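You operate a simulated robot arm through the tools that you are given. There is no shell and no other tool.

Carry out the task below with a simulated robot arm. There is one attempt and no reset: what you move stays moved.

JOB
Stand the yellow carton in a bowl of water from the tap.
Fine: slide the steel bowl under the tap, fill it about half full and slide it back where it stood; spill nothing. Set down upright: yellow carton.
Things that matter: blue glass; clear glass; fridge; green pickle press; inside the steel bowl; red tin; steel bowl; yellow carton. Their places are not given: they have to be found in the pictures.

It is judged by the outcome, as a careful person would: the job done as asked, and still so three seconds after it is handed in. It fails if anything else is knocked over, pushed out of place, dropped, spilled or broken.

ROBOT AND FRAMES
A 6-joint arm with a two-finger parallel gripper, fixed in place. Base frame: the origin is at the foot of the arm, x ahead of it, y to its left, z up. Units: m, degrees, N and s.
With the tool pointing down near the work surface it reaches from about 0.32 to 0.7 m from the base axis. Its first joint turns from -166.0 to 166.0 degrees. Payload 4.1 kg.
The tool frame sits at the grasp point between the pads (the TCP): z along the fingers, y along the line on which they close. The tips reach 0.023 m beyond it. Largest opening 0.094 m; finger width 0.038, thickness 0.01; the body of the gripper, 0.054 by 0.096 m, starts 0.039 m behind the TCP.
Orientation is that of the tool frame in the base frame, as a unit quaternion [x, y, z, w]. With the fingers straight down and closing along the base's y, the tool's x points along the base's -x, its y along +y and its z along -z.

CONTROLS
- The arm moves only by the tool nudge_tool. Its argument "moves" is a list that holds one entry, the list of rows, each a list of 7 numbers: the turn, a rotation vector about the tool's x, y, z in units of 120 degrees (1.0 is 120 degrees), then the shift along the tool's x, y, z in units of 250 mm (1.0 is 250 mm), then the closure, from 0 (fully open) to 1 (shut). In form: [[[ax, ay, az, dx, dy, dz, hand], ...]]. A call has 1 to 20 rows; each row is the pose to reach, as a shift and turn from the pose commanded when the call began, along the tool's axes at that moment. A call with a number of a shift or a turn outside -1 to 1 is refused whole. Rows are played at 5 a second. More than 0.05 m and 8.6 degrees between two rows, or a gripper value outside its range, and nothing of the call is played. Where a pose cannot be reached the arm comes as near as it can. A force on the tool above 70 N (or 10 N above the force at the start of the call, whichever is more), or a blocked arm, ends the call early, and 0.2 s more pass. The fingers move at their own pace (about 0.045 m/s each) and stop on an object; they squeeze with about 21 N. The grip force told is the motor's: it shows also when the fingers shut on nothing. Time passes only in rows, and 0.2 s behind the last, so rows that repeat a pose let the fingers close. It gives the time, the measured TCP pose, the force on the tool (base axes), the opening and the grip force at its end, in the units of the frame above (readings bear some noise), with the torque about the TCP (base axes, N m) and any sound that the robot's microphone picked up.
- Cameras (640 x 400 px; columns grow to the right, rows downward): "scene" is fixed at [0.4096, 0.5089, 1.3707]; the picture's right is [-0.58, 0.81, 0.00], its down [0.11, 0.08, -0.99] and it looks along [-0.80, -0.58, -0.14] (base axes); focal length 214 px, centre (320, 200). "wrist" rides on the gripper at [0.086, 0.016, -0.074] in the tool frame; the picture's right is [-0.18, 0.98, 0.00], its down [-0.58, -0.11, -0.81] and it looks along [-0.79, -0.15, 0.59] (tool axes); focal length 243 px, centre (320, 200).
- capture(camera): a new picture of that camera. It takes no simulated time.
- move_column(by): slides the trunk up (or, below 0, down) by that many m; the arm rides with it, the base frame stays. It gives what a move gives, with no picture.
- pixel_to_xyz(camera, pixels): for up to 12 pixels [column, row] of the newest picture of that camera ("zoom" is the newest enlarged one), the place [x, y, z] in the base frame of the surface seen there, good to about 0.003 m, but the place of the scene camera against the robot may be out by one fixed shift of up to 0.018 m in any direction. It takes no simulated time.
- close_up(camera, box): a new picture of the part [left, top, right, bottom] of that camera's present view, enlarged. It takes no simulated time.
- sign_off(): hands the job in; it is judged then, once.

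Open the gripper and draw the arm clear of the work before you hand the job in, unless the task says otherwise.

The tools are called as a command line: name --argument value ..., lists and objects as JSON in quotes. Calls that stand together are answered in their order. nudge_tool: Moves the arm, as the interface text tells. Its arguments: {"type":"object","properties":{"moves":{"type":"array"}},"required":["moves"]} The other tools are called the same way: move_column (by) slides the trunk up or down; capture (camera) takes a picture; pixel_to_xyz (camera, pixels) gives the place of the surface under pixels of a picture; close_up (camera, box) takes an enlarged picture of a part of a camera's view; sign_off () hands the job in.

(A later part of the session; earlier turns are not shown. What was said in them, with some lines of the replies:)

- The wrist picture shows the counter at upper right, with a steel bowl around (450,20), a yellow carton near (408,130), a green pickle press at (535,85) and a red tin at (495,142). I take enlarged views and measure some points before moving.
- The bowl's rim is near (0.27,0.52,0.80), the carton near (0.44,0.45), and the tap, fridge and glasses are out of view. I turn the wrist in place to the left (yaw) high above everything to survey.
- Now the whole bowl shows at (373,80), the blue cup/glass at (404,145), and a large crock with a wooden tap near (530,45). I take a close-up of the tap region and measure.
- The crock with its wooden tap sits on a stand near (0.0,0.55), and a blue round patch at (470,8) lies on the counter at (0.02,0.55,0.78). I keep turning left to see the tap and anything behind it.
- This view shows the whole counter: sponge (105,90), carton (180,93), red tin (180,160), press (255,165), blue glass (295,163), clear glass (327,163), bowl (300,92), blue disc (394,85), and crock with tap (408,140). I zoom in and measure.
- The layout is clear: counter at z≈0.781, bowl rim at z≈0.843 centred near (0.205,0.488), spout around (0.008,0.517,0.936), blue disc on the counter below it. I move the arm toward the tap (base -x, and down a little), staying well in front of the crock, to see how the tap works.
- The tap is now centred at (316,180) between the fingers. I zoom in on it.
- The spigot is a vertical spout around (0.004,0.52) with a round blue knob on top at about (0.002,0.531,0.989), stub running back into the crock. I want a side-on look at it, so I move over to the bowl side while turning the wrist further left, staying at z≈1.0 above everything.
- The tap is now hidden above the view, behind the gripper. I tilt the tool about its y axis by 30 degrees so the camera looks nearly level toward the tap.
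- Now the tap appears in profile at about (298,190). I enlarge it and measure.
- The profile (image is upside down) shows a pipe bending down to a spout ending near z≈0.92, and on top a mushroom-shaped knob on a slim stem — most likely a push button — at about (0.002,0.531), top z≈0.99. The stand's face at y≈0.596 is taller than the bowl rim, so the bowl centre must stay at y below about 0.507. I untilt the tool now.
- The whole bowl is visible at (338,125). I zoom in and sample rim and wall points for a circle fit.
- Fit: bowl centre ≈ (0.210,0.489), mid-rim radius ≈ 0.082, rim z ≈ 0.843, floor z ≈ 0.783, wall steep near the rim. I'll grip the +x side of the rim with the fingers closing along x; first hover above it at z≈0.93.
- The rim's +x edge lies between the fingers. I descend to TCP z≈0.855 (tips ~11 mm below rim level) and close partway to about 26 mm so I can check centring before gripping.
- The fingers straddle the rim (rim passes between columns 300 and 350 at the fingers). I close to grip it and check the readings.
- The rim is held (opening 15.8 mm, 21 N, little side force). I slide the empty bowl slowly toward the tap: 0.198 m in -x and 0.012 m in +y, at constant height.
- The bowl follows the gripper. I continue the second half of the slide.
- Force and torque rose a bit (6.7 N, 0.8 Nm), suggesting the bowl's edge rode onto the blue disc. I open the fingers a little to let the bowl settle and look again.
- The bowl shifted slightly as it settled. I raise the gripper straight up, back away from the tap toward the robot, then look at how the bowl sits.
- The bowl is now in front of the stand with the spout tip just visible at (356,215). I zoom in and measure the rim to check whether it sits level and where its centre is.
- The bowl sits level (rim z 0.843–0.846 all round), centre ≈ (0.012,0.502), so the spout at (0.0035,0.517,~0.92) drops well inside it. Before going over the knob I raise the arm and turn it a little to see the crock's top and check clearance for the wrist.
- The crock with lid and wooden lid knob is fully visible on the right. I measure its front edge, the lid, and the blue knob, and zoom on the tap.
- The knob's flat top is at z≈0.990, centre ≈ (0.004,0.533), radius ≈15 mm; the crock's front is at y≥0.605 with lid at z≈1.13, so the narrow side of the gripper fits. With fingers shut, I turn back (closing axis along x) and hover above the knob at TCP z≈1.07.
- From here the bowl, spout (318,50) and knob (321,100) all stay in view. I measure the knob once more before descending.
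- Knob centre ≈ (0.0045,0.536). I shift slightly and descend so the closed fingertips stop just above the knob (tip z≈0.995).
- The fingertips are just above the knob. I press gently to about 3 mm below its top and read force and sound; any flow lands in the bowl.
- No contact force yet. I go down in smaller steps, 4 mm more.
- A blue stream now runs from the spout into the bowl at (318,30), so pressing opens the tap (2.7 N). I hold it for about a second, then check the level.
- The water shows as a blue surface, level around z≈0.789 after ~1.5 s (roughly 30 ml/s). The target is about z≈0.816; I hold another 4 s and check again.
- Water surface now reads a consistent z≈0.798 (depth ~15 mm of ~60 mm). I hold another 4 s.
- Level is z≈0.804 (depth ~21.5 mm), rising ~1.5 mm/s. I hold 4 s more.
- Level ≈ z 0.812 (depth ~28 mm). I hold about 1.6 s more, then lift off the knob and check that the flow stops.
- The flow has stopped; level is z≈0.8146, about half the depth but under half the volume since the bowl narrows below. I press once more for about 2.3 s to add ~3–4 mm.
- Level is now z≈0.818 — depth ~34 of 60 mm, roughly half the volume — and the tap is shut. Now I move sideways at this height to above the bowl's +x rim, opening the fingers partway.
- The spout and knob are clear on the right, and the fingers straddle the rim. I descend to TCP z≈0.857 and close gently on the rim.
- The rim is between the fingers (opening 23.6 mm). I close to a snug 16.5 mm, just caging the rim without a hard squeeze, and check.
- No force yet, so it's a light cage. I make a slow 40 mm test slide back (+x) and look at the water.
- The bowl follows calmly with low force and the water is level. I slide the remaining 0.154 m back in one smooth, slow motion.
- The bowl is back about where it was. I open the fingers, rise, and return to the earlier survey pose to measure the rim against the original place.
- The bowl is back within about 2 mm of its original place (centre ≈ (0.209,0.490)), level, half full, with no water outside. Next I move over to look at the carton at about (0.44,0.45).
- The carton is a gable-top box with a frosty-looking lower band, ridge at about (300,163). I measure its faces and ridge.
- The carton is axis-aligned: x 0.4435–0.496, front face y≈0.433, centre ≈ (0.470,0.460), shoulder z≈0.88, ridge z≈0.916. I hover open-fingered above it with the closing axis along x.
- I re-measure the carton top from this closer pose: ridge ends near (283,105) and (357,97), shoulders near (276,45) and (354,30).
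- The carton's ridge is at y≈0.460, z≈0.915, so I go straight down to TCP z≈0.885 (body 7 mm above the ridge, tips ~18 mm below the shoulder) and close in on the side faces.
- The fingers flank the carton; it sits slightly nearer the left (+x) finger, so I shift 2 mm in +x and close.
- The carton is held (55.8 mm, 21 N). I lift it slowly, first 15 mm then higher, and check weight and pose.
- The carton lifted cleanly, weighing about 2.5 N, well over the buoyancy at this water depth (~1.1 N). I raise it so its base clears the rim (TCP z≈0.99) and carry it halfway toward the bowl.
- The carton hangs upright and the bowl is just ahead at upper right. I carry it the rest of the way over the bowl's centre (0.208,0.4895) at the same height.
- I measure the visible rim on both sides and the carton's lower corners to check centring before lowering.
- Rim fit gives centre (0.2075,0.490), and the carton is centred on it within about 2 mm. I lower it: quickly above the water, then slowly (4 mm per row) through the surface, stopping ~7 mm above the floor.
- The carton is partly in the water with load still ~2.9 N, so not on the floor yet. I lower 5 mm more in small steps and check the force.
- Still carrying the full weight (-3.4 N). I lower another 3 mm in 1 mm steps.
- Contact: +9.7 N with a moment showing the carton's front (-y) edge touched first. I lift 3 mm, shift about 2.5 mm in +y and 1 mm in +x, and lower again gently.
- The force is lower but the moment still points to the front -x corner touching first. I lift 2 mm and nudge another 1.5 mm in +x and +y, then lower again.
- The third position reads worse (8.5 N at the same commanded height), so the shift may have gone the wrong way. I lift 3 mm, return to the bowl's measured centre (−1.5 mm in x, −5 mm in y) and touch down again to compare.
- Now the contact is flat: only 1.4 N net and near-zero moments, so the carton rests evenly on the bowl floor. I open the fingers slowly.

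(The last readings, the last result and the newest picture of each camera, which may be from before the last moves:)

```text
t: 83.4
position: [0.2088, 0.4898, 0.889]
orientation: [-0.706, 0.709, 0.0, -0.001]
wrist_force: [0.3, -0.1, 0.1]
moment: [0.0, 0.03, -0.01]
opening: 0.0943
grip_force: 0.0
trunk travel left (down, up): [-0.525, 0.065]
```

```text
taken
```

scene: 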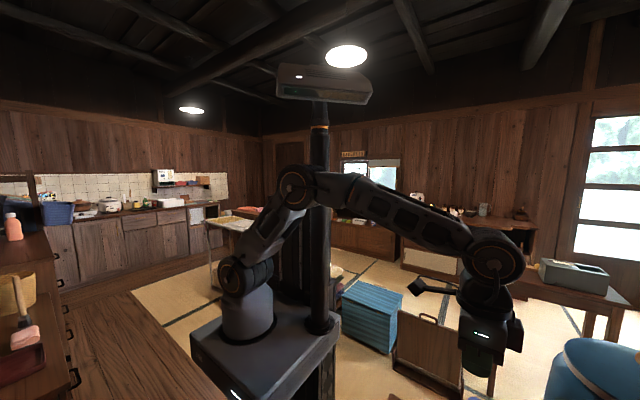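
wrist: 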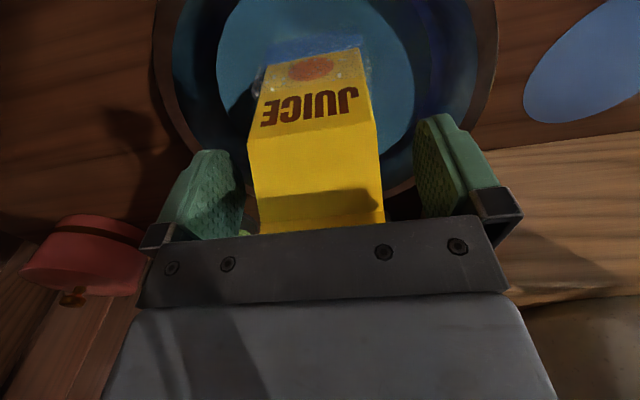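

The fingers are fully open and the carton stands by itself, unchanged. I rise straight up, then back away toward the robot for a final look.

nudge_tool --moves '[[[0, 0, 0, 0, 0, -0.06, 0], [0, 0, 0, 0, 0, -0.16, 0], [0, 0, 0, 0, 0, -0.28, 0], [0, 0, 0, 0, 0, -0.42, 0], [0, 0, 0, 0, 0, -0.56, 0], [0, 0, 0, 0.12, 0, -0.64, 0], [0, 0, 0, 0.26, 0, -0.7, 0], [0, 0, 0, 0.4, 0.05, -0.76, 0], [0, 0, 0, 0.5, 0.08, -0.8, 0], [0, 0, 0, 0.5, 0.08, -0.8, 0]]]'

capture --camera "wrist"

close_up --camera "wrist" --box '[240, 50, 430, 200]'

```text
t: 85.6
position: [0.1892, 0.3639, 1.0899]
orientation: [-0.705, 0.709, 0.001, -0.001]
wrist_force: [0.2, -0.5, 0.0]
moment: [-0.02, 0.01, -0.01]
opening: 0.094
grip_force: 0.3
trunk travel left (down, up): [-0.525, 0.065]
```

```text
taken
```

wrist: 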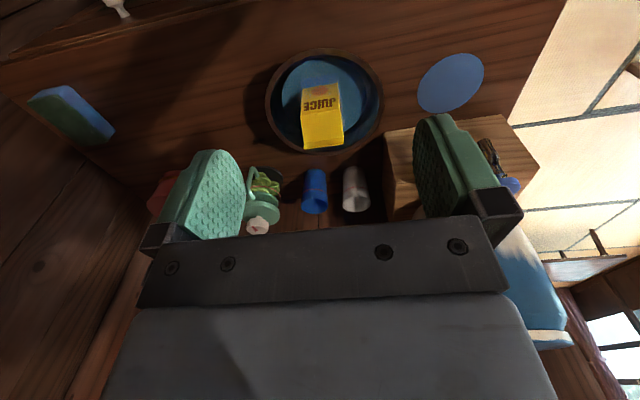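

```text
2.67 times, centred on (335, 125) of wrist
```

zoom: 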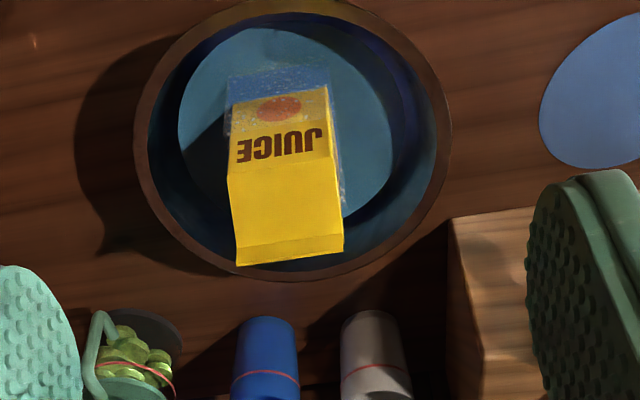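

The carton stands in the bowl of water and nothing else has moved. I measure the ridge, faces, water level and rim to confirm it is upright and steady.

pixel_to_xyz --camera "zoom" --pixels '[[290, 245], [240, 255], [340, 243], [230, 180], [325, 155], [280, 170], [235, 100], [325, 95], [200, 120], [370, 140], [142, 150], [443, 110]]'

pixel_to_xyz --camera "wrist" --pixels '[[268, 105], [272, 122], [300, 150], [325, 152], [355, 142], [376, 115], [378, 90], [450, 85], [438, 105], [400, 100], [340, 160], [250, 100]]'

```text
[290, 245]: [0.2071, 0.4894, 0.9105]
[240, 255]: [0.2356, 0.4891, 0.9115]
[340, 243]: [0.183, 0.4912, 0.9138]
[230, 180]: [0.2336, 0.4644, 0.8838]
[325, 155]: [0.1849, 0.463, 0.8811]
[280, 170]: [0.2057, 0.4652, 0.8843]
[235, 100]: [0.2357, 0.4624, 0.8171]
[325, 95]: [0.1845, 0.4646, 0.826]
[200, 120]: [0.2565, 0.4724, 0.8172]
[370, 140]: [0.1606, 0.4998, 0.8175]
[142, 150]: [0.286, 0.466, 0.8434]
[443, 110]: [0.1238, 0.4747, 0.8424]
```

```text
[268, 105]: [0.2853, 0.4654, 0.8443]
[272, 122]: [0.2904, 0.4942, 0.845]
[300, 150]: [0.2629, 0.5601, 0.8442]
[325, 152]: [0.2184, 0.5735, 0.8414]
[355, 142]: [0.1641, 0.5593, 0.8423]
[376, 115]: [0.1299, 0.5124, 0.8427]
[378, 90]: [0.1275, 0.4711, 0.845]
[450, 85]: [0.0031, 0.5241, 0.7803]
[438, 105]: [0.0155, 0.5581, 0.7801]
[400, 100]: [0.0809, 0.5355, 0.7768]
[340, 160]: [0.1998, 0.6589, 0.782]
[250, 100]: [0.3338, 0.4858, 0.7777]
```

The front face is vertical (y 0.462→0.464 over its height), ridge at z≈0.914, bowl rim level and centred at ≈(0.208,0.489), counter dry. I raise the arm a bit more, let a few seconds pass, and take a last picture.

nudge_tool --moves '[[[0, 0, 0, 0.03, 0, -0.12, 0], [0, 0, 0, 0.06, 0, -0.24, 0], [0, 0, 0, 0.09, 0, -0.36, 0], [0, 0, 0, 0.12, 0, -0.48, 0], [0, 0, 0, 0.12, 0, -0.48, 0], [0, 0, 0, 0.12, 0, -0.48, 0], [0, 0, 0, 0.12, 0, -0.48, 0], [0, 0, 0, 0.12, 0, -0.48, 0], [0, 0, 0, 0.12, 0, -0.48, 0], [0, 0, 0, 0.12, 0, -0.48, 0], [0, 0, 0, 0.12, 0, -0.48, 0], [0, 0, 0, 0.12, 0, -0.48, 0], [0, 0, 0, 0.12, 0, -0.48, 0], [0, 0, 0, 0.12, 0, -0.48, 0], [0, 0, 0, 0.12, 0, -0.48, 0]]]'

capture --camera "wrist"

close_up --camera "wrist" --box '[120, 40, 520, 240]'

```text
t: 88.8
position: [0.1876, 0.3365, 1.2098]
orientation: [-0.705, 0.709, 0.0, 0.0]
wrist_force: [-0.7, 0.9, 0.2]
moment: [-0.05, -0.01, -0.03]
opening: 0.0939
grip_force: 0.1
trunk travel left (down, up): [-0.525, 0.065]
```

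```text
taken
```

wrist: 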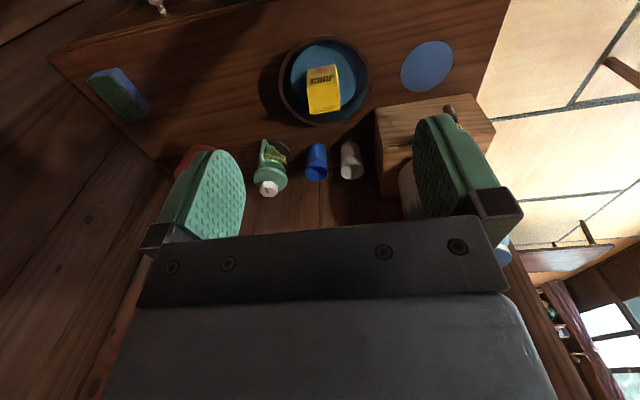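

```text
1.60 times, centred on (320, 140) of wrist
```

zoom: 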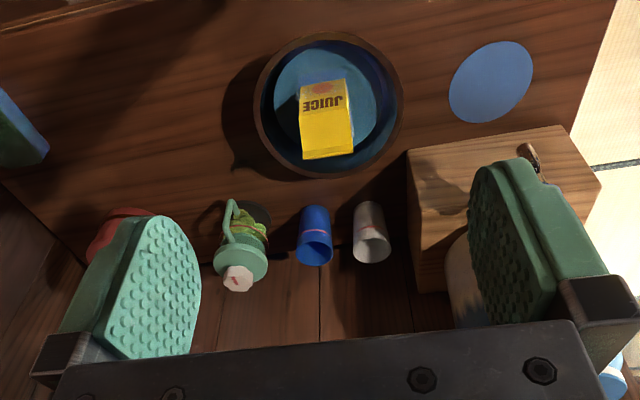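

After a few more seconds the carton at (323,88) still stands upright in the half-filled bowl at its old place. The glasses, pickle press, tin and sponge are where they were, the counter is dry, and the open gripper is well clear, so I hand the job in.

sign_off

```text
The job is handed in.
```

The yellow carton is standing upright in the steel bowl, and the bowl is about half full of tap water. I have handed the job in.

- **Bowl:** it is back within about 2 mm of where it stood and sits level. The water is about 34 mm deep in a 60 mm bowl, which I estimate at a little under half by volume.
- **Tap:** it is a push-button type. It shut off when I let go, and I saw no stream or drips afterwards.
- **Carton:** its front face measured vertical, and it was still standing after I had backed the arm away and waited a few seconds.
- **Everything else:** the counter looked dry. The blue glass, clear glass, pickle press, red tin and sponge looked unmoved in the last picture. I never saw the fridge in the pictures.

The gripper was open and clear of the work when I signed off.
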